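You operate a simulated robot arm through the tools that you are given. There is no shell and no other tool. Be economical: measure what you need, move in short steps, check, and stop when the job is done.

You are at the controls of a simulated two-armed robot. One attempt, no reset.

Task
Take the orange relay on the top of the oil table and put it away on the parts table. Take the L glove box from the second shelf from the bottom of the right steel shelves and put it on the top of the oil table. Pick up the core carton marked "standard" from the fourth shelf from the bottom of the left steel shelves with one hand, pass it to the other hand and put it on the top of the grey cabinet. Put the cream pad on the top of the steel bench. Stack the can labelled "Standard" from the parts table on top of the can that says "Acid". Stack the brown box that says "1/2 in" from the top of the grey cabinet on top of the brown box that says "7/8 in". Do these in any order. Set down upright: core carton.

The check looks at the end state, three seconds after you hand in, the way a careful person would. Anything else that was tipped, shoved, dropped, spilled or broken makes it a failure.

Robot
Two 7-joint arms with fingered hands on one trunk, on a base that drives. Base frame: it is fixed to the floor where the robot stands at the start and does not move with it; the origin is under the middle of the robot, x ahead of it, y to its left, z up; the surface under the hand at the start is at about z = 860. Lengths are in mm, angles in degrees, forces in N, time in s.
The left shoulder is at the start at [30, 119, 919], the right one opposite. With the tool pointing down near the work surface each hand reaches from about 420 to 780 mm from the robot's upright axis, wherever it stands, measured 20 degrees to its own side. Places, roughly: brown box [-2250, -2500, 1000]; can [-2250, -250, 750]; core carton [-1500, 500, 1500]; cream pad (8x6x3 cm) [-2200, 100, 800]; glove box [-250, 500, 500]; orange relay [750, -250, 1000]; parts table [-2200, -400, 800]; top of the grey cabinet [-2300, -2700, 900]; top of the oil table [500, -300, 900]; top of the steel bench [-500, -3600, 900]. Payload 3.8 kg a hand.
The TCP of each hand is the grasp point between the finger pads, 25 mm short of the fingertips. In the tool frame z runs along the fingers and y along their closing line. The gripper opens to 88 mm. The gripper's body begins 29 mm behind the TCP. The gripper is a hand of 4 fingers: y runs from the thumb to the fingers, the wrist lies at [-13, -106, -174] in the tool frame.
Orientation is told as [roll, pitch, yaw] about the base's x, y, z axes, in that order, counted from this pose: with the fingers straight down and the wrist toward the robot, the tool's x, y and z point along [0, 1, 0], [1, 0, 0] and [0, 0, -1] of the base frame.

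Tools
- The arms move only by the tool jog_arm. It takes "left_motion", "right_motion" or both (then of equal length, played together; a hand with none holds still); each is a list of rows, each an object (a shift or turn left out is 0) with "offset": the shift along the tool's x, y, z in mm, a list of three; "dr": the turn, a rotation vector about the tool's x, y, z in degrees, a list of three. In form: [{"offset": [x, y, z], "dr": [wx, wy, wz]}, ...]. A call has 1 to 12 rows; each row is the pose to reach, as a shift and turn from the pose commanded when the call began, along the tool's axes at that moment. Rows are played at 5 a second. More than 50 mm and 8.6 degrees between two rows, and nothing of the call is played. Where a pose cannot be reached the arm comes as near as it can. A force on the tool above 40 N (or 10 N above the force at the start of the call, whichever is more), or a blocked arm, ends the call early, and 0.2 s more pass. In this call time passes only in rows, and 0.2 s behind the last. The reply holds the time, the measured pose of the TCP, the force on the tool along the base axes, the opening and the grip force, in the units named above and with some noise, with the torque about the TCP (base axes, N m) and any sound that the robot's microphone picked up.
- Cameras (640 x 400 px; columns grow to the right, rows downward): "scene" is now at [31.4, 45.8, 1466.4]; the picture's right is [0.52, -0.85, 0.00], its down [-0.68, -0.42, -0.61] and it looks along [0.52, 0.32, -0.79] (base axes); focal length 214 px, centre (320, 200). "left" rides on the left gripper at [-64, -83, -98] in its tool frame; the picture's right is [-0.62, -0.37, 0.69], its down [0.71, -0.63, 0.30] and it looks along [0.32, 0.68, 0.65] (tool axes); focal length 265 px, centre (320, 200). "right" rides on the right gripper at [64, -83, -98] in its tool frame; the picture's right is [-0.62, 0.37, -0.69], its down [-0.71, -0.63, 0.30] and it looks along [-0.32, 0.68, 0.65] (tool axes); focal length 265 px, centre (320, 200). There is no depth. A picture from a camera that has moved, and an enlarged one, comes with that camera's place and axes in the base frame and with its lens. The place of the scene camera against the robot may be out by one fixed shift of up to 25 mm in any direction.
- snapshot(camera): a new picture of that camera. The clock stands still meanwhile.
- lift_body(by): slides the trunk up (or, below 0, down) by that many mm; the arms and the scene camera ride with it, the base frame stays. It gives what a move gives, with no picture.
- steer(legs): drives the robot by 1 to 6 legs, each [ahead, left, turn to the left] in mm, mm and degrees, along the robot's own axes; the way and the turn of a leg run together, so that a leg with both is an arc; at most 1500 mm and 180 degrees a leg. The arms and the cameras ride along, it lands a little off, and it stops where it bumps. It gives what a move gives.
- set_fingers(index, middle, ring, thumb_bend, thumb_turn, hand): sets how far each is bent, from 0 (flat) to 1 (curled in); at 0.3 the hand is open as for a grip, at 0.7 the pads meet at the TCP. One left out holds its place. A second passes; each finger stops where it meets its share of the squeeze, and holds until it gets a number again. It is the only way to open and close the hand. It gives what a move gives, with no picture; readings hold the bend of each and the force on the fingers (four entries, about 0 where the hand has none), thumb and palm. thumb_turn goes from beside the hand (0) to across from the fingers (1), as for a grip.
- aim_head(pan, tilt): turns the head with the scene camera to pan (to the left, within 120 degrees either way) and tilt (down, from -29 to 69), counted from straight ahead of the robot. It gives what a move gives.
- enlarge(camera, box): a new picture of the part [left, top, right, bottom] of that camera's present view, enlarged. The clock stands still meanwhile.
- sign_off(): hands the job in; it is judged then, once.

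Go step by step. Nothing tells you exact positions but the pictures and the camera data: compare them with the known pose of the tool, close in by small moves and look again before you grip or let go. The budget is 196 turns and 192 pictures, counting those below and the enlarged ones. Unless the task says otherwise, let go and move clear before handing in.

The tools are called after "Call:" by a JSON object that holds its "op" and its "data". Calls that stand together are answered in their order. jog_arm: Moves the arms, as the interface text tells. Its arguments: {"type":"object","properties":{"left_motion":{"type":"array","items":{"type":"object","properties":{"offset":{"type":"array","items":{"type":"number"}},"dr":{"type":"array","items":{"type":"number"}}}}},"right_motion":{"type":"array","items":{"type":"object","properties":{"offset":{"type":"array","items":{"type":"number"}},"dr":{"type":"array","items":{"type":"number"}}}}}},"required":[]} The other tools are called the same way: lift_body (by) slides the trunk up or down; set_fingers (index, middle, ring, thumb_bend, thumb_turn, hand) moves the fingers one by one; steer (legs) drives the base; aim_head (pan, tilt) turns the head that bears the scene camera; snapshot (camera) takes a picture; enlarge (camera, box) takes an enlarged picture of a part of a camera's view; sign_off () hands the job in.

At the start:

```text
t: 0.0
left_position: [381.9, 481.6, 1098.3]
left_tcp_rot: [0.0, 0.1, 0.0]
left_force: [0.5, -1.7, -0.2]
left_moment: [-0.02, 0.02, -0.01]
left_finger_gap: 87.5
left_gripper_force: 0.1
left_shape: jaw
left_bend: [0.3, 0.3, 0.3, 0.3, 0.98]
left_finger forces: [0.1, 0.1, 0.1, 0.0, 0.1, 0.1]
right_position: [547.4, 84.6, 1094.3]
right_tcp_rot: [0.0, 0.0, 0.0]
right_force: [-0.2, -1.0, -0.6]
right_moment: [-0.03, -0.03, -0.02]
right_finger_gap: 87.8
right_gripper_force: 0.1
right_shape: jaw
right_bend: [0.3, 0.3, 0.3, 0.3, 0.98]
right_finger forces: [0.1, 0.0, 0.0, 0.0, 0.0, 0.1]
trunk travel left (down, up): [-75.0, 515.0]
robot x, y, heading: [3.3, 0.1, -0.5]
head pan, tilt: [31.5, 52.6]
```

scene: 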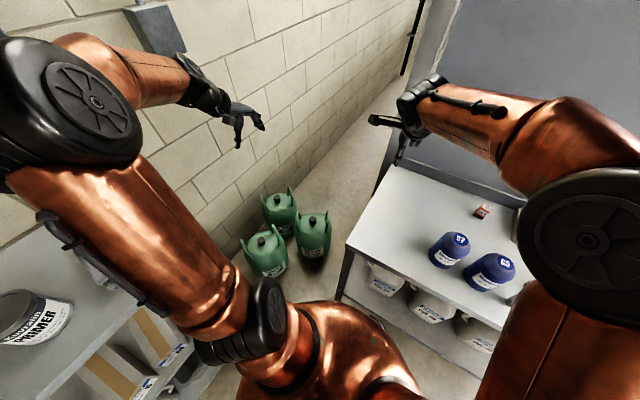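
right: 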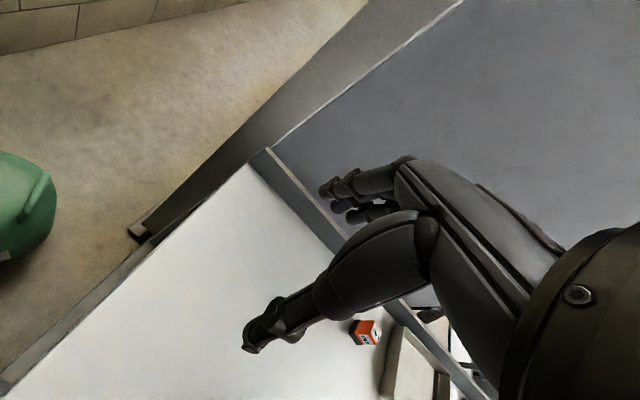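
left: 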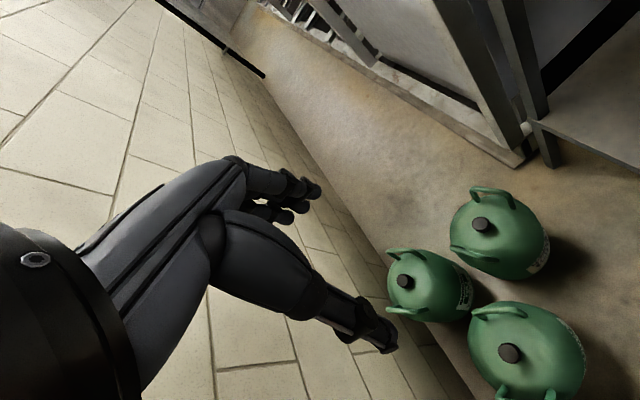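

I see the oil table ahead with the orange relay and blue jugs, and shelves to the left. I'll look around first to build a map.

Call:
{"op": "aim_head", "data": {"pan": -15, "tilt": 45}}

Call:
{"op": "snapshot", "data": {"camera": "scene"}}

Call:
{"op": "aim_head", "data": {"pan": 110, "tilt": 30}}

Call:
{"op": "snapshot", "data": {"camera": "scene"}}

Call:
{"op": "aim_head", "data": {"pan": -110, "tilt": 25}}

Call:
{"op": "snapshot", "data": {"camera": "scene"}}

```text
t: 1.1
left_position: [383.2, 481.5, 1097.4]
left_tcp_rot: [-0.1, 0.0, 0.1]
left_force: [0.5, 0.9, 0.5]
left_moment: [0.01, 0.01, -0.02]
left_finger_gap: 87.4
left_gripper_force: 0.1
left_shape: jaw
left_bend: [0.3, 0.3, 0.3, 0.3, 0.98]
left_finger forces: [0.1, 0.0, 0.1, 0.1, 0.0, 0.0]
right_position: [546.0, 86.0, 1094.9]
right_tcp_rot: [0.0, 0.0, -0.1]
right_force: [0.1, -0.2, -0.2]
right_moment: [0.03, 0.05, -0.01]
right_finger_gap: 87.9
right_gripper_force: 0.1
right_shape: jaw
right_bend: [0.3, 0.3, 0.3, 0.3, 0.98]
right_finger forces: [0.1, 0.0, 0.0, 0.0, 0.0, 0.0]
trunk travel left (down, up): [-75.0, 515.0]
robot x, y, heading: [-3.6, 1.8, 0.0]
head pan, tilt: [-15.0, 45.0]
```

```text
188 pictures are left
camera scene: at [46.4, -14.2, 1476.8], right [-0.26, -0.97, 0.0], down [-0.68, 0.18, -0.71], along [0.68, -0.18, -0.71], focal length 214 px, centre (320, 200)
```

scene: 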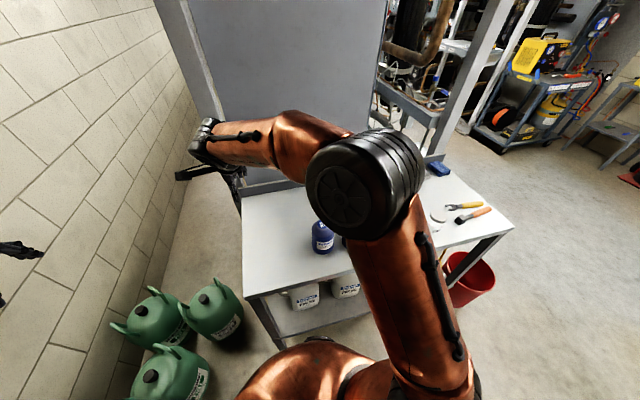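

```text
t: 3.2
left_position: [381.6, 481.4, 1098.5]
left_tcp_rot: [0.0, 0.0, 0.0]
left_force: [-0.4, 0.4, 0.2]
left_moment: [-0.01, -0.02, 0.02]
left_finger_gap: 87.8
left_gripper_force: 0.0
left_shape: jaw
left_bend: [0.3, 0.3, 0.3, 0.3, 0.98]
left_finger forces: [0.1, 0.0, 0.0, 0.0, 0.1, 0.1]
right_position: [546.7, 84.7, 1094.5]
right_tcp_rot: [-0.1, 0.0, 0.0]
right_force: [-0.9, 0.0, 0.2]
right_moment: [-0.01, -0.03, -0.02]
right_finger_gap: 87.9
right_gripper_force: 0.1
right_shape: jaw
right_bend: [0.3, 0.3, 0.3, 0.3, 0.98]
right_finger forces: [0.0, 0.0, 0.1, 0.1, 0.1, 0.1]
trunk travel left (down, up): [-75.0, 515.0]
robot x, y, heading: [-4.2, -1.1, 0.1]
head pan, tilt: [110.0, 30.0]
```

```text
187 pictures are left
camera scene: at [-63.0, 91.8, 1499.4], right [0.94, 0.34, 0.0], down [0.17, -0.47, -0.87], along [-0.3, 0.81, -0.5], focal length 214 px, centre (320, 200)
```

scene: 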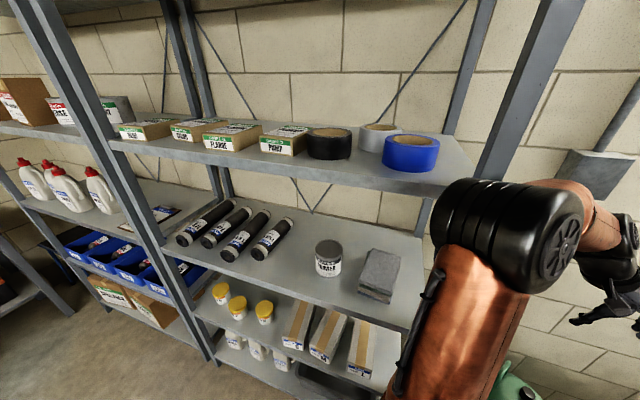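

```text
t: 6.3
left_position: [382.9, 481.2, 1097.5]
left_tcp_rot: [0.0, 0.1, 0.0]
left_force: [0.2, 0.3, 0.2]
left_moment: [0.01, -0.02, -0.02]
left_finger_gap: 87.9
left_gripper_force: 0.1
left_shape: jaw
left_bend: [0.3, 0.3, 0.3, 0.3, 0.98]
left_finger forces: [0.1, 0.0, 0.1, 0.0, 0.1, 0.0]
right_position: [546.3, 85.0, 1094.3]
right_tcp_rot: [0.0, 0.0, 0.0]
right_force: [1.6, -0.4, 0.0]
right_moment: [-0.02, -0.02, -0.02]
right_finger_gap: 87.6
right_gripper_force: 0.2
right_shape: jaw
right_bend: [0.3, 0.3, 0.3, 0.3, 0.98]
right_finger forces: [0.1, 0.0, 0.0, 0.0, 0.0, 0.1]
trunk travel left (down, up): [-75.0, 515.0]
robot x, y, heading: [-3.1, -1.3, -0.0]
head pan, tilt: [-110.0, 25.0]
```

```text
186 pictures are left
camera scene: at [-63.6, -79.8, 1507.4], right [-0.94, 0.34, 0.0], down [0.14, 0.4, -0.91], along [-0.31, -0.85, -0.42], focal length 214 px, centre (320, 200)
```

scene: 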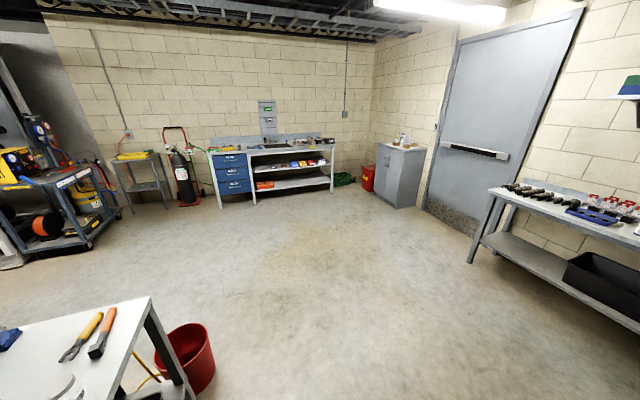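

Layout is clear: oil table ahead, shelves on the left wall, parts table behind-left, cabinet in the corner, bench to the right. The relay seems to be at about (667,-202,870); I'll take the right hand over it and look.

Call:
{"op": "jog_arm", "data": {"right_motion": [{"offset": [-45, 15, 0]}, {"offset": [-90, 30, 0]}, {"offset": [-135, 40, 0]}, {"offset": [-180, 50, 0]}, {"offset": [-225, 55, 0]}, {"offset": [-270, 60, 0]}]}}

Call:
{"op": "aim_head", "data": {"pan": 5, "tilt": 55}}

Call:
{"op": "snapshot", "data": {"camera": "scene"}}

Call:
{"op": "snapshot", "data": {"camera": "right"}}

```text
t: 7.8
left_position: [382.5, 481.7, 1098.5]
left_tcp_rot: [0.0, -0.1, -0.1]
left_force: [0.3, 0.0, 0.3]
left_moment: [0.0, 0.0, 0.03]
left_finger_gap: 87.9
left_gripper_force: 0.1
left_shape: jaw
left_bend: [0.3, 0.3, 0.3, 0.3, 0.98]
left_finger forces: [0.1, 0.1, 0.0, 0.0, 0.0, 0.0]
right_position: [606.5, -183.1, 1095.0]
right_tcp_rot: [0.0, 0.1, 0.1]
right_force: [-1.2, -0.7, 0.4]
right_moment: [0.02, 0.01, 0.0]
right_finger_gap: 87.8
right_gripper_force: 0.2
right_shape: jaw
right_bend: [0.3, 0.3, 0.3, 0.3, 0.98]
right_finger forces: [0.1, 0.1, 0.0, 0.1, 0.1, 0.0]
trunk travel left (down, up): [-75.0, 515.0]
robot x, y, heading: [0.0, 0.7, -0.3]
head pan, tilt: [-110.0, 25.0]
```

```text
t: 9.7
left_position: [382.5, 481.2, 1097.3]
left_tcp_rot: [0.0, 0.1, 0.0]
left_force: [-0.2, 0.7, -1.2]
left_moment: [0.02, 0.0, 0.0]
left_finger_gap: 87.8
left_gripper_force: 0.0
left_shape: jaw
left_bend: [0.3, 0.3, 0.3, 0.3, 0.98]
left_finger forces: [0.1, 0.1, 0.0, 0.0, 0.0, 0.1]
right_position: [606.5, -182.0, 1095.4]
right_tcp_rot: [0.0, 0.0, 0.0]
right_force: [-0.1, 0.6, 0.6]
right_moment: [-0.03, -0.01, -0.02]
right_finger_gap: 87.5
right_gripper_force: 0.0
right_shape: jaw
right_bend: [0.3, 0.3, 0.3, 0.3, 0.98]
right_finger forces: [0.0, 0.0, 0.0, 0.1, 0.1, 0.0]
trunk travel left (down, up): [-75.0, 515.0]
robot x, y, heading: [0.8, 0.5, -0.1]
head pan, tilt: [5.0, 55.0]
```

```text
185 pictures are left
camera scene: at [39.7, 12.9, 1463.4], right [0.09, -1.0, 0.0], down [-0.82, -0.07, -0.57], along [0.57, 0.05, -0.82], focal length 214 px, centre (320, 200)
```

scene: 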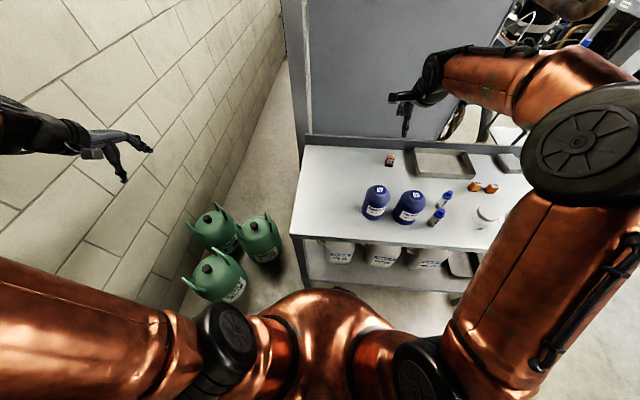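

```text
184 pictures are left
camera right: at [522.4, -119.0, 1193.4], right [0.37, -0.62, 0.69], down [-0.63, -0.71, -0.3], along [0.68, -0.32, -0.65], focal length 265 px, centre (320, 200)
```

right: 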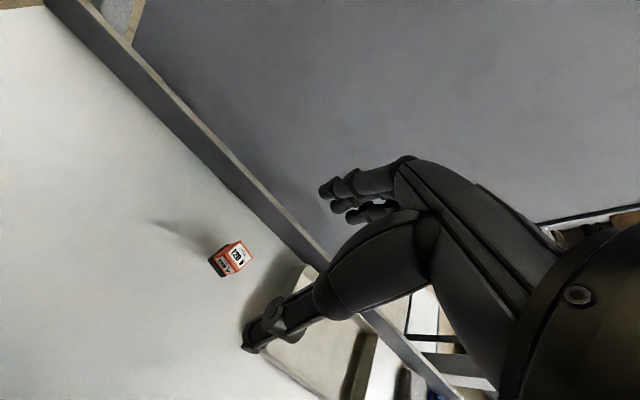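

Call:
{"op": "enlarge", "data": {"camera": "right", "box": [150, 200, 310, 300]}}

Call:
{"op": "enlarge", "data": {"camera": "scene", "box": [340, 130, 420, 180]}}

```text
4.00 times, centred on (230, 250) of right
camera zoom: at [522.4, -119.0, 1193.4], right [0.37, -0.62, 0.69], down [-0.63, -0.71, -0.3], along [0.68, -0.32, -0.65], focal length 1062 px, centre (680, 0)
```

zoom: 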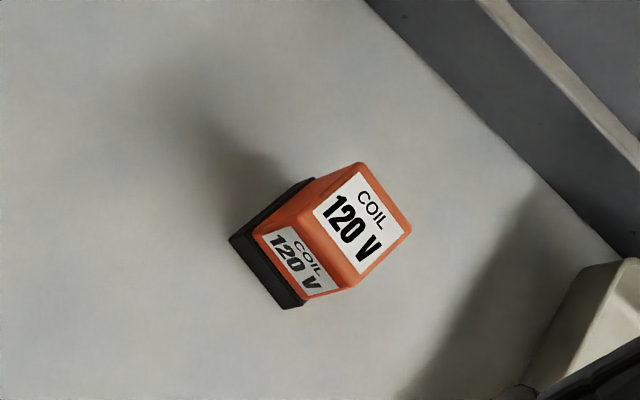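

```text
8.00 times, centred on (380, 155) of scene
camera zoom: at [39.7, 12.9, 1463.4], right [0.09, -1.0, 0.0], down [-0.82, -0.07, -0.57], along [0.57, 0.05, -0.82], focal length 1716 px, centre (-160, 560)
```

zoom: 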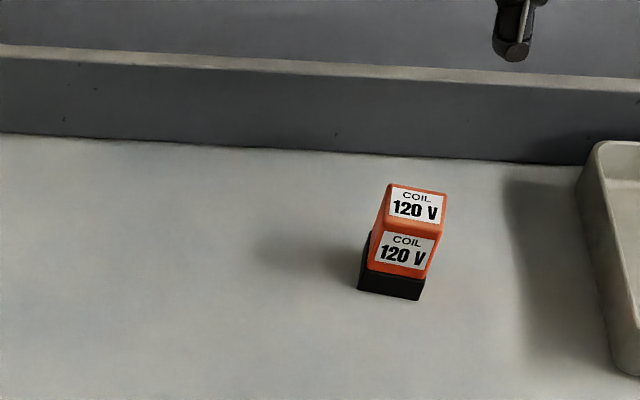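

The relay is near (662,-207), top at about z 900 and nearly square to the axes. I'll go to about 65 mm above the grasp height and look again.

Call:
{"op": "jog_arm", "data": {"right_motion": [{"offset": [-24, 30, 20]}, {"offset": [-24, 55, 60]}, {"offset": [-24, 55, 105]}, {"offset": [-24, 55, 140]}]}}

Call:
{"op": "snapshot", "data": {"camera": "right"}}

Call:
{"op": "enlarge", "data": {"camera": "scene", "box": [300, 80, 460, 180]}}

```text
t: 10.7
left_position: [383.7, 482.8, 1098.8]
left_tcp_rot: [0.0, 0.1, 0.0]
left_force: [-0.1, -0.4, 0.1]
left_moment: [0.01, 0.01, 0.03]
left_finger_gap: 87.5
left_gripper_force: 0.0
left_shape: jaw
left_bend: [0.3, 0.3, 0.3, 0.3, 0.98]
left_finger forces: [0.0, 0.0, 0.1, 0.1, 0.0, 0.1]
right_position: [662.6, -206.9, 954.6]
right_tcp_rot: [0.0, 0.0, 0.0]
right_force: [0.4, -0.7, 1.4]
right_moment: [-0.01, 0.02, 0.0]
right_finger_gap: 87.5
right_gripper_force: 0.0
right_shape: jaw
right_bend: [0.3, 0.3, 0.3, 0.3, 0.98]
right_finger forces: [0.0, 0.0, 0.1, 0.1, 0.1, 0.0]
trunk travel left (down, up): [-75.0, 515.0]
robot x, y, heading: [-1.3, -1.6, 0.1]
head pan, tilt: [5.0, 55.0]
```

```text
181 pictures are left
camera right: at [580.0, -144.3, 1053.2], right [0.37, -0.62, 0.69], down [-0.63, -0.71, -0.3], along [0.68, -0.32, -0.65], focal length 265 px, centre (320, 200)
```

right: 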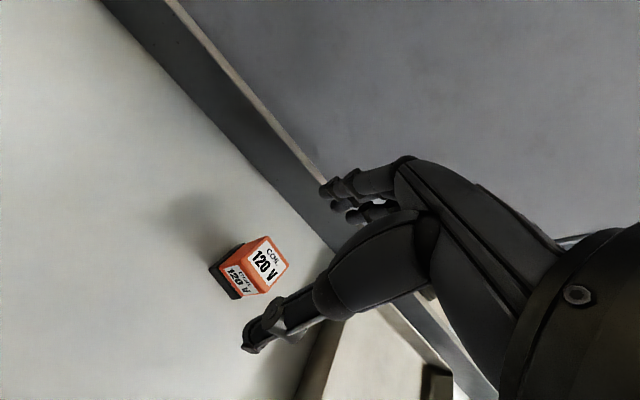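

```text
4.00 times, centred on (380, 130) of scene
camera zoom: at [40.4, 13.1, 1463.3], right [0.09, -1.0, 0.0], down [-0.82, -0.07, -0.57], along [0.57, 0.05, -0.82], focal length 858 px, centre (80, 480)
```

zoom: 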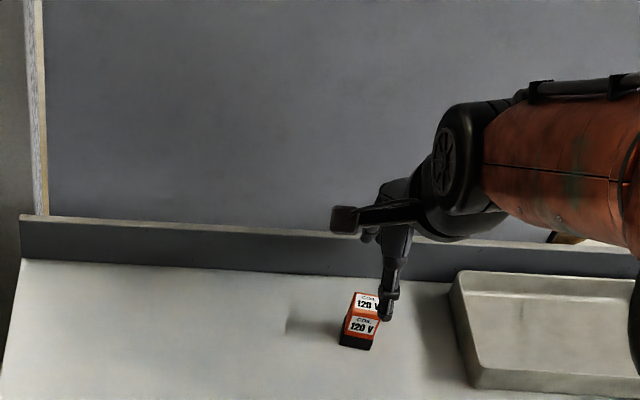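

The triangulation is consistent: relay centre (662,-207), top z 900. Descending to 889 and gripping.

Call:
{"op": "jog_arm", "data": {"right_motion": [{"offset": [0, 0, 35]}, {"offset": [0, 0, 66]}]}}

Call:
{"op": "snapshot", "data": {"camera": "right"}}

```text
t: 11.3
left_position: [382.3, 481.9, 1097.9]
left_tcp_rot: [0.0, 0.0, 0.0]
left_force: [0.2, 0.1, 0.0]
left_moment: [-0.03, 0.0, -0.01]
left_finger_gap: 87.8
left_gripper_force: 0.0
left_shape: jaw
left_bend: [0.3, 0.3, 0.3, 0.3, 0.98]
left_finger forces: [0.0, 0.1, 0.1, 0.0, 0.1, 0.0]
right_position: [663.0, -209.4, 887.8]
right_tcp_rot: [0.0, -0.1, 0.0]
right_force: [0.3, 0.6, -0.2]
right_moment: [-0.01, -0.04, -0.02]
right_finger_gap: 87.8
right_gripper_force: 0.0
right_shape: jaw
right_bend: [0.3, 0.3, 0.3, 0.3, 0.98]
right_finger forces: [0.0, 0.1, 0.0, 0.0, 0.0, 0.1]
trunk travel left (down, up): [-75.0, 515.0]
robot x, y, heading: [-0.4, 0.7, 0.1]
head pan, tilt: [5.0, 55.0]
```

```text
179 pictures are left
camera right: at [579.0, -146.6, 986.2], right [0.37, -0.62, 0.69], down [-0.63, -0.71, -0.3], along [0.68, -0.32, -0.65], focal length 265 px, centre (320, 200)
```

right: 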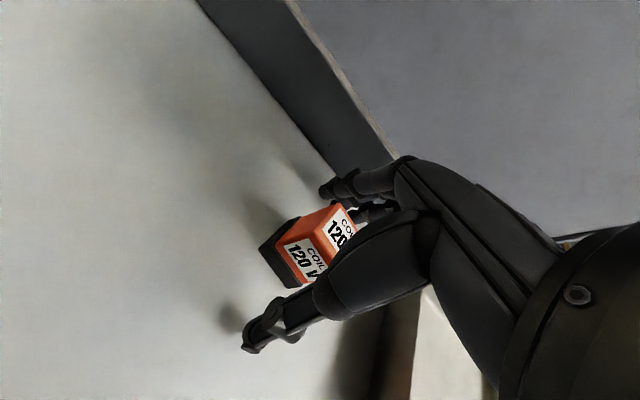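

Call:
{"op": "set_fingers", "data": {"hand": "right", "index": 0.7, "middle": 0.7, "ring": 0.7, "thumb_bend": 0.7}}

Call:
{"op": "snapshot", "data": {"camera": "right"}}

```text
t: 12.3
left_position: [381.9, 480.3, 1097.5]
left_tcp_rot: [0.0, 0.0, 0.0]
left_force: [0.4, 0.7, -0.2]
left_moment: [0.01, -0.01, 0.03]
left_finger_gap: 87.6
left_gripper_force: 0.1
left_shape: jaw
left_bend: [0.3, 0.3, 0.3, 0.3, 0.98]
left_finger forces: [0.0, 0.0, 0.0, 0.1, 0.0, 0.0]
right_position: [662.2, -209.7, 888.3]
right_tcp_rot: [0.0, 0.0, 0.1]
right_force: [0.7, -0.4, 3.2]
right_moment: [-0.04, -0.03, 0.02]
right_finger_gap: 22.9
right_gripper_force: 10.2
right_shape: fingers
right_bend: [0.6, 0.64, 0.7, 0.59, 0.96]
right_finger forces: [5.8, 6.0, 0.0, 0.0, 9.2, 0.0]
trunk travel left (down, up): [-75.0, 515.0]
robot x, y, heading: [-1.3, 0.6, -0.0]
head pan, tilt: [5.0, 55.0]
```

```text
178 pictures are left
camera right: at [578.9, -146.3, 986.9], right [0.37, -0.62, 0.69], down [-0.63, -0.71, -0.3], along [0.68, -0.32, -0.65], focal length 265 px, centre (320, 200)
```

right: 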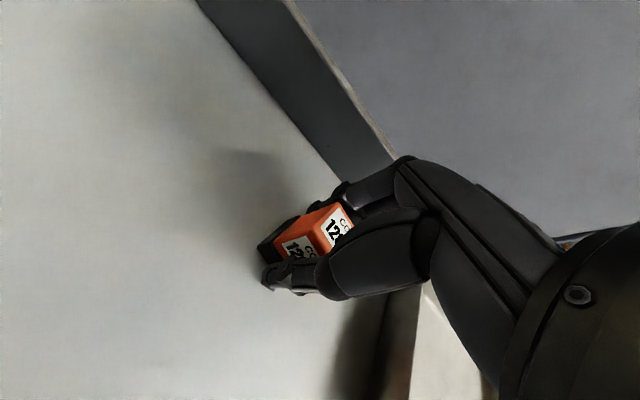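

Gripped. Lifting straight up and checking.

Call:
{"op": "jog_arm", "data": {"right_motion": [{"offset": [0, 0, -30]}, {"offset": [0, 0, -75]}, {"offset": [0, 0, -120]}, {"offset": [0, 0, -165]}, {"offset": [0, -20, -210]}, {"offset": [0, -50, -245]}]}}

Call:
{"op": "snapshot", "data": {"camera": "right"}}

Call:
{"op": "snapshot", "data": {"camera": "scene"}}

```text
t: 13.7
left_position: [380.6, 482.4, 1098.4]
left_tcp_rot: [0.0, 0.1, 0.0]
left_force: [-0.3, -0.1, 0.0]
left_moment: [0.0, 0.0, 0.01]
left_finger_gap: 87.7
left_gripper_force: 0.0
left_shape: jaw
left_bend: [0.3, 0.3, 0.3, 0.3, 0.98]
left_finger forces: [0.0, 0.1, 0.1, 0.1, 0.0, 0.0]
right_position: [611.9, -211.5, 1137.4]
right_tcp_rot: [0.0, 0.0, 0.0]
right_force: [-0.4, 0.2, -0.5]
right_moment: [-0.04, 0.02, 0.01]
right_finger_gap: 22.7
right_gripper_force: 9.8
right_shape: fingers
right_bend: [0.61, 0.65, 0.7, 0.59, 0.96]
right_finger forces: [5.5, 3.8, 0.0, 0.0, 9.4, 0.0]
trunk travel left (down, up): [-75.0, 515.0]
robot x, y, heading: [-3.1, 1.3, -0.1]
head pan, tilt: [5.0, 55.0]
```

```text
177 pictures are left
camera right: at [527.6, -148.0, 1235.0], right [0.37, -0.62, 0.69], down [-0.63, -0.71, -0.3], along [0.68, -0.32, -0.65], focal length 265 px, centre (320, 200)
```

right: 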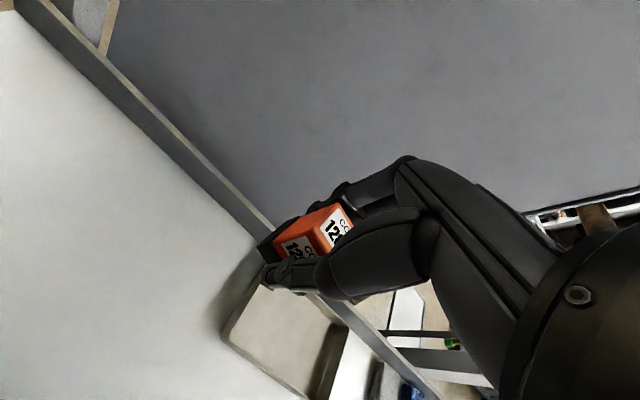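

```text
176 pictures are left
camera scene: at [38.4, 12.8, 1463.4], right [0.09, -1.0, 0.0], down [-0.82, -0.07, -0.57], along [0.57, 0.05, -0.82], focal length 214 px, centre (320, 200)
```

scene: 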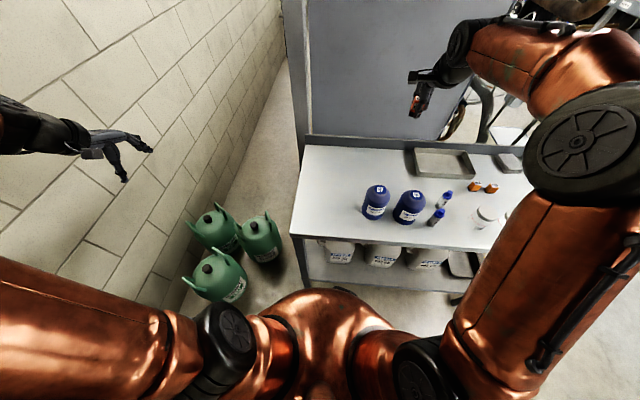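

Relay is held securely. I'll tuck the left arm in, back off from the table, and turn to face the shelves while keeping clear.

Call:
{"op": "jog_arm", "data": {"left_motion": [{"offset": [-45, 0, 0]}, {"offset": [-90, 0, 0]}, {"offset": [-135, 0, 0]}, {"offset": [-180, 0, 0]}]}}

Call:
{"op": "steer", "data": {"legs": [[-350, 0, 0], [0, -750, 0], [0, 0, 90]]}}

Call:
{"op": "aim_head", "data": {"pan": 0, "tilt": 25}}

Call:
{"op": "snapshot", "data": {"camera": "scene"}}

```text
t: 14.7
left_position: [381.8, 300.8, 1098.0]
left_tcp_rot: [0.0, 0.0, 0.0]
left_force: [-1.0, 1.2, 0.8]
left_moment: [-0.03, 0.0, 0.02]
left_finger_gap: 87.5
left_gripper_force: 0.1
left_shape: jaw
left_bend: [0.3, 0.3, 0.3, 0.3, 0.98]
left_finger forces: [0.0, 0.1, 0.0, 0.0, 0.1, 0.0]
right_position: [612.5, -211.6, 1135.2]
right_tcp_rot: [0.0, 0.0, 0.0]
right_force: [-0.4, -0.5, -0.1]
right_moment: [0.01, -0.02, 0.0]
right_finger_gap: 22.8
right_gripper_force: 9.6
right_shape: fingers
right_bend: [0.61, 0.65, 0.7, 0.59, 0.96]
right_finger forces: [5.6, 3.8, 0.0, 0.0, 9.4, 0.1]
trunk travel left (down, up): [-75.0, 515.0]
robot x, y, heading: [-0.4, -2.3, 0.1]
head pan, tilt: [5.0, 55.0]
```

```text
t: 24.5
left_position: [-658.0, -379.0, 1099.0]
left_tcp_rot: [0.0, 0.0, 89.7]
left_force: [0.6, -1.0, 0.5]
left_moment: [-0.01, -0.05, -0.01]
left_finger_gap: 87.6
left_gripper_force: 0.0
left_shape: jaw
left_bend: [0.3, 0.3, 0.3, 0.3, 0.98]
left_finger forces: [0.1, 0.1, 0.0, 0.0, 0.0, 0.0]
right_position: [-143.4, -151.0, 1136.1]
right_tcp_rot: [0.1, 0.0, 89.7]
right_force: [0.1, 0.1, 0.0]
right_moment: [0.02, -0.01, -0.01]
right_finger_gap: 22.6
right_gripper_force: 9.3
right_shape: fingers
right_bend: [0.61, 0.65, 0.7, 0.59, 0.96]
right_finger forces: [5.3, 3.5, 0.0, 0.0, 8.9, 0.0]
trunk travel left (down, up): [-75.0, 515.0]
robot x, y, heading: [-357.3, -760.5, 89.7]
head pan, tilt: [5.0, 55.0]
```

```text
t: 25.5
left_position: [-657.3, -379.4, 1097.6]
left_tcp_rot: [0.1, 0.0, 89.6]
left_force: [-0.9, -0.5, 0.5]
left_moment: [0.0, -0.02, 0.02]
left_finger_gap: 87.8
left_gripper_force: 0.2
left_shape: jaw
left_bend: [0.3, 0.3, 0.3, 0.3, 0.98]
left_finger forces: [0.0, 0.0, 0.0, 0.0, 0.0, 0.1]
right_position: [-143.0, -151.1, 1135.5]
right_tcp_rot: [0.0, 0.0, 89.7]
right_force: [0.1, 0.3, -0.7]
right_moment: [-0.01, -0.02, 0.0]
right_finger_gap: 22.3
right_gripper_force: 9.2
right_shape: fingers
right_bend: [0.61, 0.65, 0.7, 0.59, 0.96]
right_finger forces: [5.4, 3.5, 0.0, 0.0, 8.9, 0.0]
trunk travel left (down, up): [-75.0, 515.0]
robot x, y, heading: [-357.0, -763.8, 89.9]
head pan, tilt: [0.0, 25.0]
```

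```text
175 pictures are left
camera scene: at [-370.1, -683.4, 1507.3], right [1.0, -0.01, 0.0], down [0.0, -0.42, -0.91], along [0.0, 0.91, -0.42], focal length 214 px, centre (320, 200)
```

scene: 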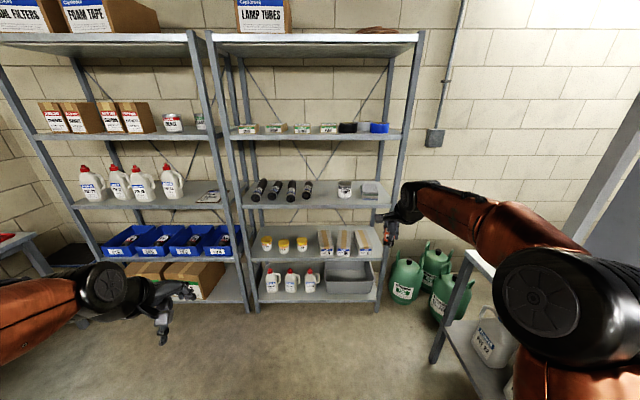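

Call:
{"op": "enlarge", "data": {"camera": "scene", "box": [250, 210, 400, 310]}}

Call:
{"op": "enlarge", "data": {"camera": "scene", "box": [30, 80, 220, 200]}}

```text
4.00 times, centred on (325, 260) of scene
camera zoom: at [-370.1, -683.4, 1507.3], right [1.0, -0.01, 0.0], down [0.0, -0.42, -0.91], along [0.0, 0.91, -0.42], focal length 858 px, centre (300, -40)
```

zoom: 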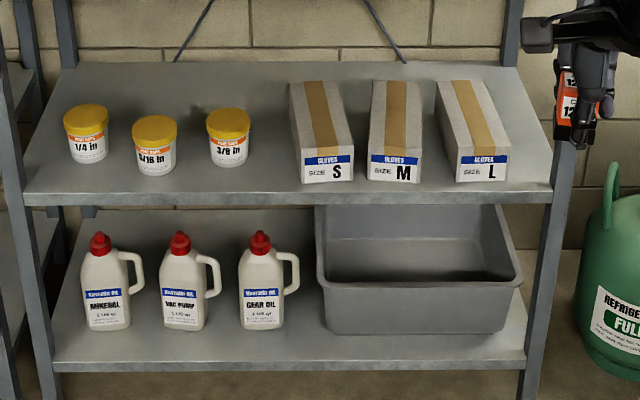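

```text
3.33 times, centred on (125, 140) of scene
camera zoom: at [-370.1, -683.4, 1507.3], right [1.0, -0.01, 0.0], down [0.0, -0.42, -0.91], along [0.0, 0.91, -0.42], focal length 715 px, centre (970, 400)
```

zoom: 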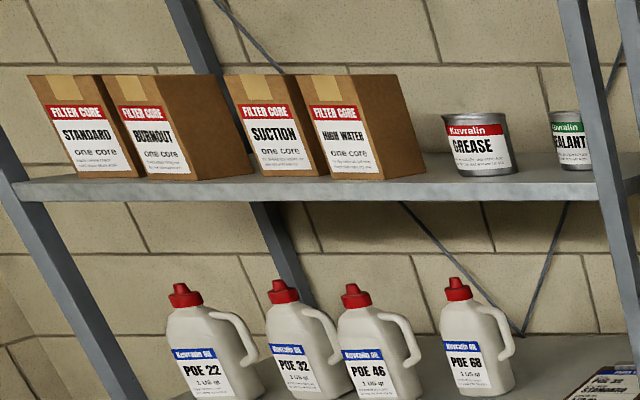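

Glove box "L" is the rightmost on shelf 2 and the "STANDARD" core carton the leftmost on shelf 4. I'll deliver the relay first: turn to face the parts table, approach part way and look.

Call:
{"op": "steer", "data": {"legs": [[0, 0, 90], [900, 0, 0], [0, -400, 0]]}}

Call:
{"op": "aim_head", "data": {"pan": 0, "tilt": 35}}

Call:
{"op": "snapshot", "data": {"camera": "scene"}}

```text
t: 36.1
left_position: [-1643.1, -645.2, 1098.8]
left_tcp_rot: [-0.1, 0.0, 179.8]
left_force: [-0.4, -0.2, 0.5]
left_moment: [0.0, -0.03, 0.02]
left_finger_gap: 87.6
left_gripper_force: 0.0
left_shape: jaw
left_bend: [0.3, 0.3, 0.3, 0.3, 0.98]
left_finger forces: [0.0, 0.1, 0.0, 0.0, 0.0, 0.0]
right_position: [-1872.4, -131.8, 1135.2]
right_tcp_rot: [0.0, -0.1, 179.8]
right_force: [0.2, -0.4, -1.2]
right_moment: [-0.01, 0.01, 0.03]
right_finger_gap: 22.1
right_gripper_force: 8.0
right_shape: fingers
right_bend: [0.61, 0.66, 0.7, 0.59, 0.96]
right_finger forces: [5.2, 3.3, 0.1, 0.0, 8.5, 0.0]
trunk travel left (down, up): [-75.0, 515.0]
robot x, y, heading: [-1261.3, -343.4, 179.7]
head pan, tilt: [0.0, 25.0]
```

```text
t: 36.9
left_position: [-1643.3, -644.7, 1097.8]
left_tcp_rot: [0.0, -0.1, 179.8]
left_force: [-0.2, -0.8, 0.0]
left_moment: [0.02, -0.01, -0.04]
left_finger_gap: 87.5
left_gripper_force: 0.1
left_shape: jaw
left_bend: [0.3, 0.3, 0.3, 0.3, 0.98]
left_finger forces: [0.0, 0.0, 0.0, 0.0, 0.0, 0.0]
right_position: [-1872.8, -131.3, 1134.9]
right_tcp_rot: [0.0, 0.0, 179.8]
right_force: [0.1, 0.1, -1.0]
right_moment: [-0.01, -0.03, 0.0]
right_finger_gap: 21.8
right_gripper_force: 7.9
right_shape: fingers
right_bend: [0.61, 0.66, 0.7, 0.59, 0.96]
right_finger forces: [5.2, 3.3, 0.0, 0.0, 8.4, 0.0]
trunk travel left (down, up): [-75.0, 515.0]
robot x, y, heading: [-1264.1, -344.7, 179.9]
head pan, tilt: [0.0, 35.0]
```

```text
172 pictures are left
camera scene: at [-1341.7, -338.1, 1491.6], right [0.0, 1.0, 0.0], down [0.57, 0.0, -0.82], along [-0.82, 0.0, -0.57], focal length 214 px, centre (320, 200)
```

scene: 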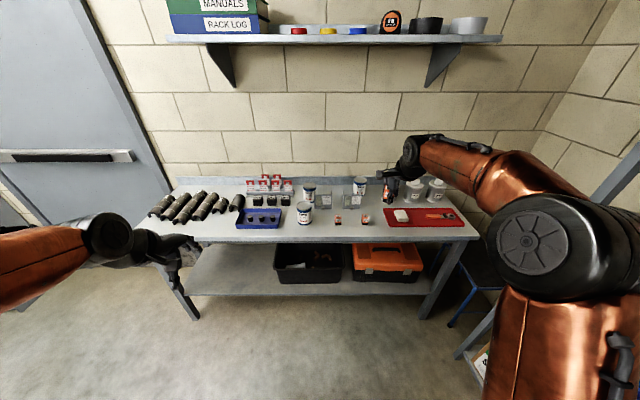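

Call:
{"op": "enlarge", "data": {"camera": "scene", "box": [230, 165, 390, 265]}}

Call:
{"op": "enlarge", "data": {"camera": "scene", "box": [330, 165, 490, 265]}}

```text
4.00 times, centred on (310, 215) of scene
camera zoom: at [-1341.7, -338.1, 1491.6], right [0.0, 1.0, 0.0], down [0.57, 0.0, -0.82], along [-0.82, 0.0, -0.57], focal length 858 px, centre (360, 140)
```

zoom: 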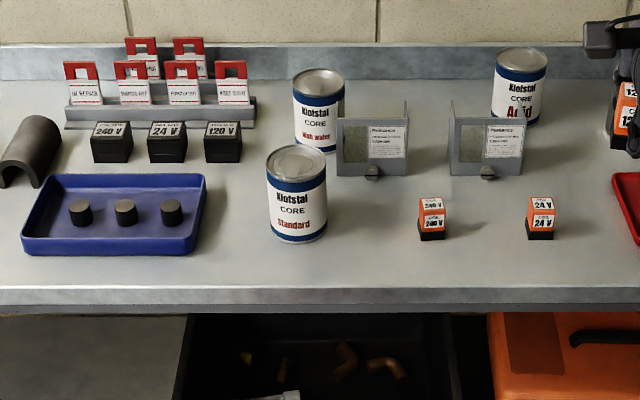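

```text
4.00 times, centred on (410, 215) of scene
camera zoom: at [-1341.7, -338.1, 1491.6], right [0.0, 1.0, 0.0], down [0.57, 0.0, -0.82], along [-0.82, 0.0, -0.57], focal length 858 px, centre (-40, 140)
```

zoom: 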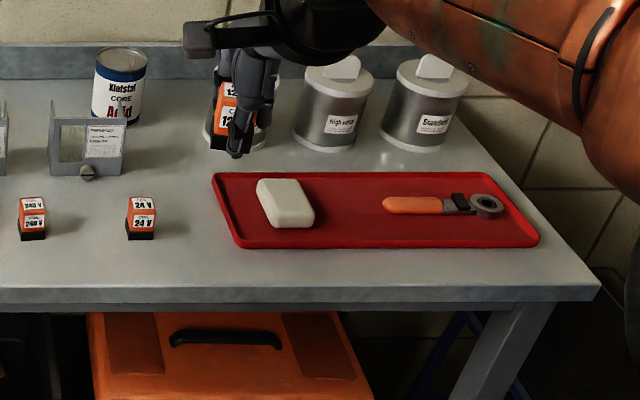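

Right hand holds the 120 V relay; its mates (240 V, 24 V orange relays) stand at the table front. I'll place it in that row between them; drive so the hand comes above that spot and measure the table height.

Call:
{"op": "steer", "data": {"legs": [[140, 65, 0]]}}

Call:
{"op": "snapshot", "data": {"camera": "right"}}

Call:
{"op": "aim_head", "data": {"pan": 0, "tilt": 50}}

Call:
{"op": "snapshot", "data": {"camera": "scene"}}

```text
t: 38.2
left_position: [-1787.1, -711.7, 1097.1]
left_tcp_rot: [0.0, 0.1, 179.8]
left_force: [-0.3, 0.1, -0.6]
left_moment: [0.0, -0.01, -0.01]
left_finger_gap: 87.7
left_gripper_force: 0.0
left_shape: jaw
left_bend: [0.3, 0.3, 0.3, 0.3, 0.98]
left_finger forces: [0.0, 0.0, 0.1, 0.0, 0.0, 0.0]
right_position: [-2015.1, -197.7, 1135.0]
right_tcp_rot: [-0.1, 0.0, 179.8]
right_force: [-0.3, 0.3, -1.0]
right_moment: [0.01, 0.0, -0.01]
right_finger_gap: 21.9
right_gripper_force: 9.4
right_shape: fingers
right_bend: [0.61, 0.66, 0.7, 0.59, 0.96]
right_finger forces: [5.3, 3.4, 0.0, 0.0, 8.5, 0.0]
trunk travel left (down, up): [-75.0, 515.0]
robot x, y, heading: [-1401.2, -411.5, 179.6]
head pan, tilt: [0.0, 35.0]
```

```text
169 pictures are left
camera right: at [-1933.5, -263.1, 1233.4], right [-0.37, 0.62, 0.69], down [0.63, 0.71, -0.3], along [-0.68, 0.33, -0.65], focal length 265 px, centre (320, 200)
```

right: 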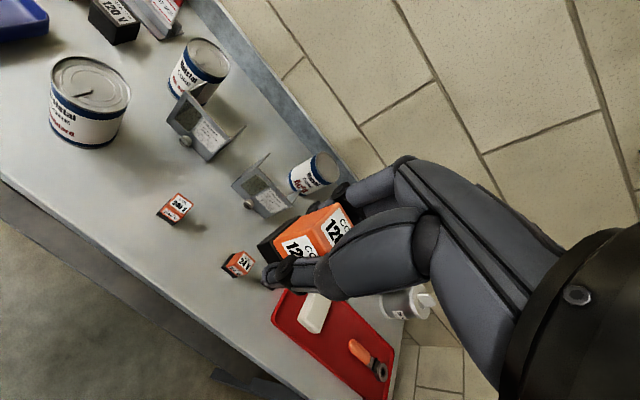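

```text
t: 39.0
left_position: [-1787.3, -711.3, 1097.7]
left_tcp_rot: [-0.1, 0.0, 179.8]
left_force: [-0.5, -0.7, -0.3]
left_moment: [0.02, 0.0, -0.01]
left_finger_gap: 87.4
left_gripper_force: 0.0
left_shape: jaw
left_bend: [0.3, 0.3, 0.3, 0.3, 0.98]
left_finger forces: [0.1, 0.0, 0.1, 0.0, 0.0, 0.0]
right_position: [-2014.7, -196.0, 1135.0]
right_tcp_rot: [0.0, -0.1, 179.9]
right_force: [0.1, -0.4, -1.1]
right_moment: [0.01, 0.0, 0.02]
right_finger_gap: 21.7
right_gripper_force: 8.0
right_shape: fingers
right_bend: [0.61, 0.66, 0.7, 0.59, 0.96]
right_finger forces: [5.2, 3.3, 0.0, 0.0, 8.6, 0.1]
trunk travel left (down, up): [-75.0, 515.0]
robot x, y, heading: [-1405.6, -408.9, 179.8]
head pan, tilt: [0.0, 50.0]
```

```text
168 pictures are left
camera scene: at [-1473.3, -403.5, 1469.9], right [0.0, 1.0, 0.0], down [0.77, 0.0, -0.64], along [-0.64, 0.0, -0.77], focal length 214 px, centre (320, 200)
```

scene: 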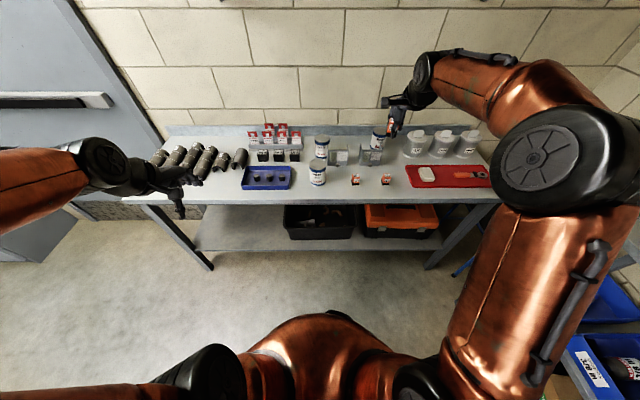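

Call:
{"op": "enlarge", "data": {"camera": "right", "box": [130, 180, 290, 280]}}

Call:
{"op": "enlarge", "data": {"camera": "scene", "box": [290, 120, 418, 200]}}

```text
4.00 times, centred on (210, 230) of right
camera zoom: at [-1932.1, -262.5, 1234.0], right [-0.37, 0.62, 0.69], down [0.63, 0.71, -0.3], along [-0.68, 0.33, -0.65], focal length 1062 px, centre (760, 80)
```

zoom: 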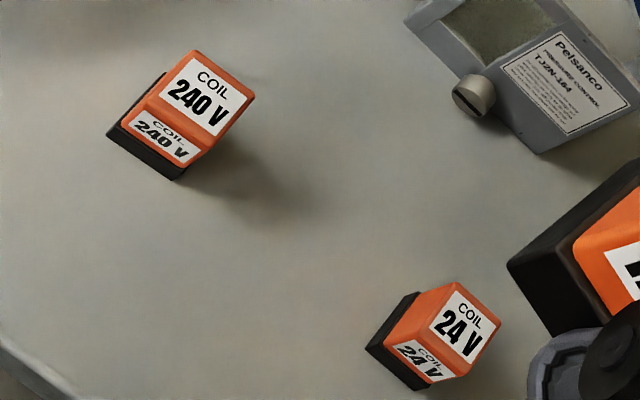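

```text
5.00 times, centred on (354, 160) of scene
camera zoom: at [-1473.3, -403.5, 1469.9], right [0.0, 1.0, 0.0], down [0.77, 0.0, -0.64], along [-0.64, 0.0, -0.77], focal length 1072 px, centre (150, 400)
```

zoom: 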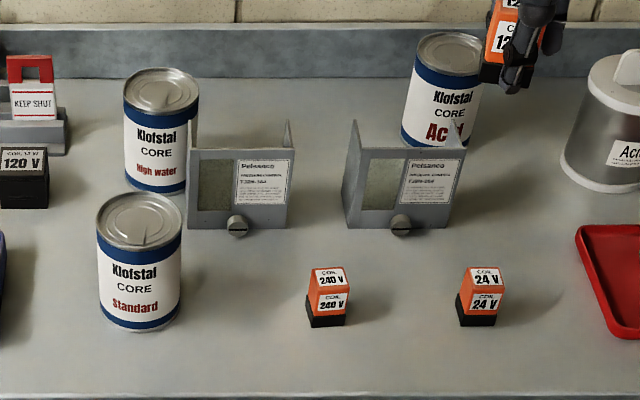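

Table surface is around z 820–840. Relay goes in the gap between the two, slightly forward of the row, at (-2060,-196). Descend part-way and re-measure height with the hand camera.

Call:
{"op": "jog_arm", "data": {"right_motion": [{"offset": [0, 20, 40]}, {"offset": [0, 45, 80]}, {"offset": [0, 45, 125]}, {"offset": [0, 45, 170]}]}}

Call:
{"op": "snapshot", "data": {"camera": "right"}}

```text
t: 40.0
left_position: [-1787.4, -711.0, 1097.9]
left_tcp_rot: [0.0, 0.1, 179.7]
left_force: [0.8, -0.3, -0.2]
left_moment: [0.02, 0.01, 0.04]
left_finger_gap: 87.8
left_gripper_force: 0.0
left_shape: jaw
left_bend: [0.3, 0.3, 0.3, 0.3, 0.98]
left_finger forces: [0.1, 0.1, 0.1, 0.0, 0.0, 0.0]
right_position: [-2061.3, -195.8, 963.0]
right_tcp_rot: [0.0, 0.0, 179.8]
right_force: [-0.4, 0.7, -0.9]
right_moment: [-0.02, -0.02, -0.01]
right_finger_gap: 21.7
right_gripper_force: 8.7
right_shape: fingers
right_bend: [0.61, 0.66, 0.7, 0.59, 0.96]
right_finger forces: [5.2, 3.3, 0.0, 0.0, 8.5, 0.0]
trunk travel left (down, up): [-75.0, 515.0]
robot x, y, heading: [-1403.3, -410.8, 180.0]
head pan, tilt: [0.0, 50.0]
```

```text
165 pictures are left
camera right: at [-1978.4, -260.9, 1062.3], right [-0.37, 0.62, 0.69], down [0.63, 0.71, -0.3], along [-0.68, 0.33, -0.65], focal length 265 px, centre (320, 200)
```

right: 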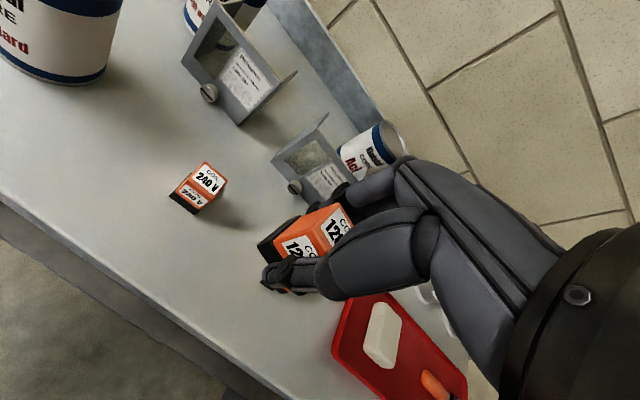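

Call:
{"op": "jog_arm", "data": {"right_motion": [{"offset": [0, 0, 40]}, {"offset": [0, 0, 80]}]}}

Call:
{"op": "snapshot", "data": {"camera": "right"}}

Call:
{"op": "enlarge", "data": {"camera": "scene", "box": [310, 120, 438, 200]}}

```text
t: 40.6
left_position: [-1787.3, -710.7, 1098.4]
left_tcp_rot: [0.0, 0.0, 179.9]
left_force: [-1.2, 0.0, 0.3]
left_moment: [0.0, 0.01, 0.0]
left_finger_gap: 87.5
left_gripper_force: 0.1
left_shape: jaw
left_bend: [0.3, 0.3, 0.3, 0.3, 0.98]
left_finger forces: [0.0, 0.0, 0.1, 0.0, 0.0, 0.0]
right_position: [-2060.8, -194.1, 885.0]
right_tcp_rot: [-0.1, 0.0, 179.8]
right_force: [0.2, -0.5, -0.2]
right_moment: [-0.01, 0.04, -0.01]
right_finger_gap: 21.7
right_gripper_force: 8.5
right_shape: fingers
right_bend: [0.61, 0.66, 0.7, 0.59, 0.96]
right_finger forces: [5.2, 3.4, 0.0, 0.1, 8.6, 0.1]
trunk travel left (down, up): [-75.0, 515.0]
robot x, y, heading: [-1405.1, -410.1, 179.8]
head pan, tilt: [0.0, 50.0]
```

```text
164 pictures are left
camera right: at [-1977.0, -260.6, 983.5], right [-0.37, 0.62, 0.69], down [0.63, 0.71, -0.3], along [-0.68, 0.33, -0.65], focal length 265 px, centre (320, 200)
```

right: 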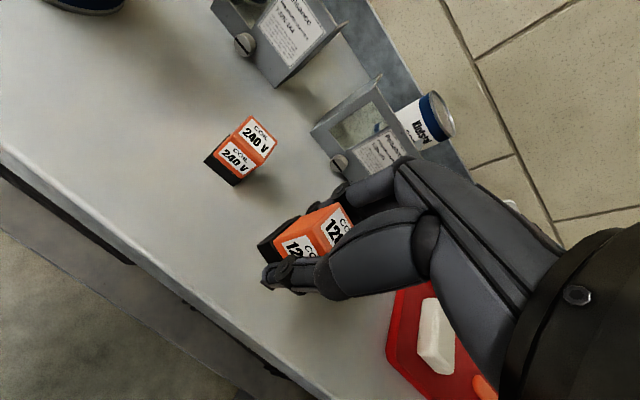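

```text
5.00 times, centred on (374, 160) of scene
camera zoom: at [-1473.6, -403.4, 1469.8], right [0.0, 1.0, 0.0], down [0.77, 0.0, -0.64], along [-0.64, 0.0, -0.77], focal length 1072 px, centre (50, 400)
```

zoom: 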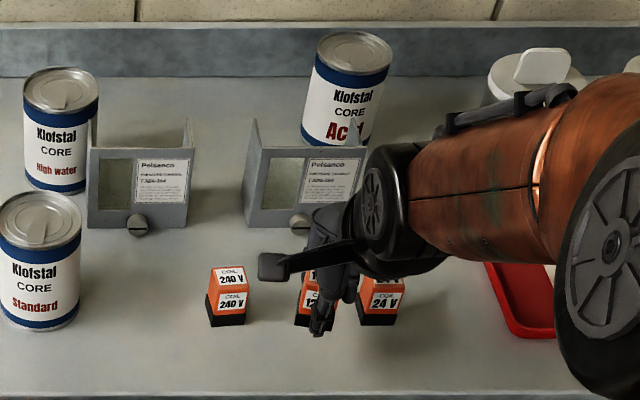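

Refined: table z ≈ 811. Descending to just above contact.

Call:
{"op": "jog_arm", "data": {"right_motion": [{"offset": [0, 0, 25]}, {"offset": [0, 0, 41]}]}}

Call:
{"op": "snapshot", "data": {"camera": "right"}}

Call:
{"op": "enlarge", "data": {"camera": "scene", "box": [330, 150, 410, 200]}}

```text
t: 41.2
left_position: [-1787.6, -710.7, 1097.2]
left_tcp_rot: [0.1, 0.1, 179.8]
left_force: [0.4, -1.0, -0.2]
left_moment: [0.01, 0.0, -0.01]
left_finger_gap: 87.8
left_gripper_force: 0.1
left_shape: jaw
left_bend: [0.3, 0.3, 0.3, 0.3, 0.98]
left_finger forces: [0.1, 0.0, 0.0, 0.0, 0.0, 0.1]
right_position: [-2060.6, -196.1, 843.7]
right_tcp_rot: [0.0, 0.0, 179.8]
right_force: [0.6, 0.3, -1.2]
right_moment: [-0.01, -0.01, -0.03]
right_finger_gap: 21.6
right_gripper_force: 8.4
right_shape: fingers
right_bend: [0.61, 0.66, 0.7, 0.59, 0.96]
right_finger forces: [5.2, 3.2, 0.0, 0.1, 8.5, 0.1]
trunk travel left (down, up): [-75.0, 515.0]
robot x, y, heading: [-1399.2, -410.9, 180.0]
head pan, tilt: [0.0, 50.0]
```

```text
162 pictures are left
camera right: at [-1976.8, -261.1, 942.7], right [-0.37, 0.62, 0.69], down [0.63, 0.71, -0.3], along [-0.68, 0.33, -0.65], focal length 265 px, centre (320, 200)
```

right: 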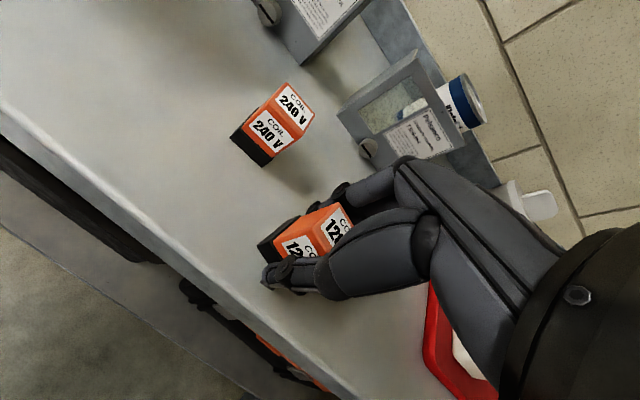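

```text
8.00 times, centred on (370, 175) of scene
camera zoom: at [-1473.3, -403.5, 1469.9], right [0.0, 1.0, 0.0], down [0.77, 0.0, -0.64], along [-0.64, 0.0, -0.77], focal length 1716 px, centre (-80, 400)
```

zoom: 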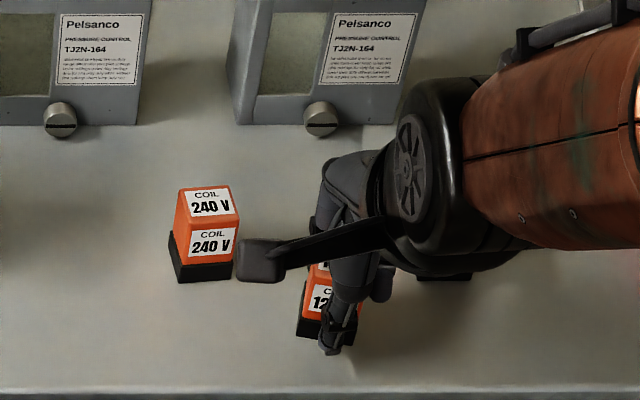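

Call:
{"op": "jog_arm", "data": {"right_motion": [{"offset": [0, 0, 3]}, {"offset": [0, 0, 4.5]}]}}

```text
t: 41.8
left_position: [-1787.3, -710.5, 1098.6]
left_tcp_rot: [0.0, 0.1, 179.8]
left_force: [0.4, 2.1, 0.3]
left_moment: [0.0, -0.01, 0.01]
left_finger_gap: 87.7
left_gripper_force: 0.1
left_shape: jaw
left_bend: [0.3, 0.3, 0.3, 0.3, 0.98]
left_finger forces: [0.1, 0.0, 0.0, 0.1, 0.0, 0.0]
right_position: [-2060.6, -195.1, 838.9]
right_tcp_rot: [0.0, 0.0, 179.8]
right_force: [-0.5, 0.2, -0.9]
right_moment: [-0.01, 0.0, 0.01]
right_finger_gap: 21.6
right_gripper_force: 8.6
right_shape: fingers
right_bend: [0.61, 0.66, 0.7, 0.59, 0.96]
right_finger forces: [5.2, 3.3, 0.0, 0.0, 8.6, 0.0]
trunk travel left (down, up): [-75.0, 515.0]
robot x, y, heading: [-1404.0, -410.5, 179.9]
head pan, tilt: [0.0, 50.0]
```

Call:
{"op": "jog_arm", "data": {"right_motion": [{"offset": [0, 0, 2]}, {"offset": [0, 0, 3]}]}}

Call:
{"op": "enlarge", "data": {"camera": "right", "box": [220, 190, 380, 310]}}

```text
t: 42.4
left_position: [-1785.9, -711.5, 1099.0]
left_tcp_rot: [0.1, 0.0, 179.8]
left_force: [0.0, 0.7, -0.2]
left_moment: [-0.03, 0.04, 0.0]
left_finger_gap: 87.4
left_gripper_force: 0.1
left_shape: jaw
left_bend: [0.3, 0.3, 0.3, 0.3, 0.98]
left_finger forces: [0.0, 0.1, 0.0, 0.0, 0.0, 0.0]
right_position: [-2060.5, -196.6, 836.0]
right_tcp_rot: [-0.1, 0.1, 179.8]
right_force: [0.4, 0.3, -1.5]
right_moment: [0.01, -0.01, 0.03]
right_finger_gap: 21.9
right_gripper_force: 8.4
right_shape: fingers
right_bend: [0.61, 0.66, 0.7, 0.59, 0.96]
right_finger forces: [5.2, 3.4, 0.0, 0.1, 8.5, 0.0]
trunk travel left (down, up): [-75.0, 515.0]
robot x, y, heading: [-1402.5, -410.6, 179.5]
head pan, tilt: [0.0, 50.0]
```

```text
3.33 times, centred on (300, 250) of right
camera zoom: at [-1977.2, -262.6, 935.2], right [-0.37, 0.62, 0.69], down [0.63, 0.71, -0.3], along [-0.68, 0.33, -0.65], focal length 885 px, centre (387, 33)
```

zoom: 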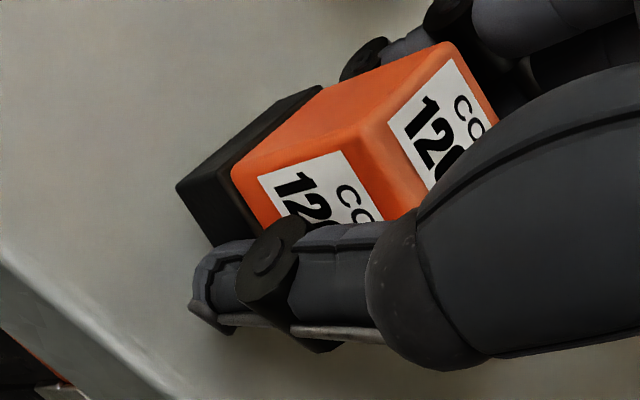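

Call:
{"op": "jog_arm", "data": {"right_motion": [{"offset": [0, 0, 1.5]}, {"offset": [0, 0, 3]}]}}

```text
t: 43.0
left_position: [-1786.1, -710.9, 1098.3]
left_tcp_rot: [-0.2, 0.0, 179.8]
left_force: [-0.1, 0.2, 1.0]
left_moment: [-0.01, 0.04, -0.01]
left_finger_gap: 87.5
left_gripper_force: 0.1
left_shape: jaw
left_bend: [0.3, 0.3, 0.3, 0.3, 0.98]
left_finger forces: [0.0, 0.1, 0.0, 0.1, 0.0, 0.0]
right_position: [-2060.7, -195.7, 832.5]
right_tcp_rot: [0.0, 0.0, 179.8]
right_force: [-0.1, 0.6, -0.4]
right_moment: [-0.04, 0.0, -0.01]
right_finger_gap: 21.6
right_gripper_force: 7.9
right_shape: fingers
right_bend: [0.61, 0.66, 0.7, 0.59, 0.96]
right_finger forces: [5.2, 3.4, 0.0, 0.0, 8.5, 0.0]
trunk travel left (down, up): [-75.0, 515.0]
robot x, y, heading: [-1402.7, -413.6, 179.7]
head pan, tilt: [0.0, 50.0]
```

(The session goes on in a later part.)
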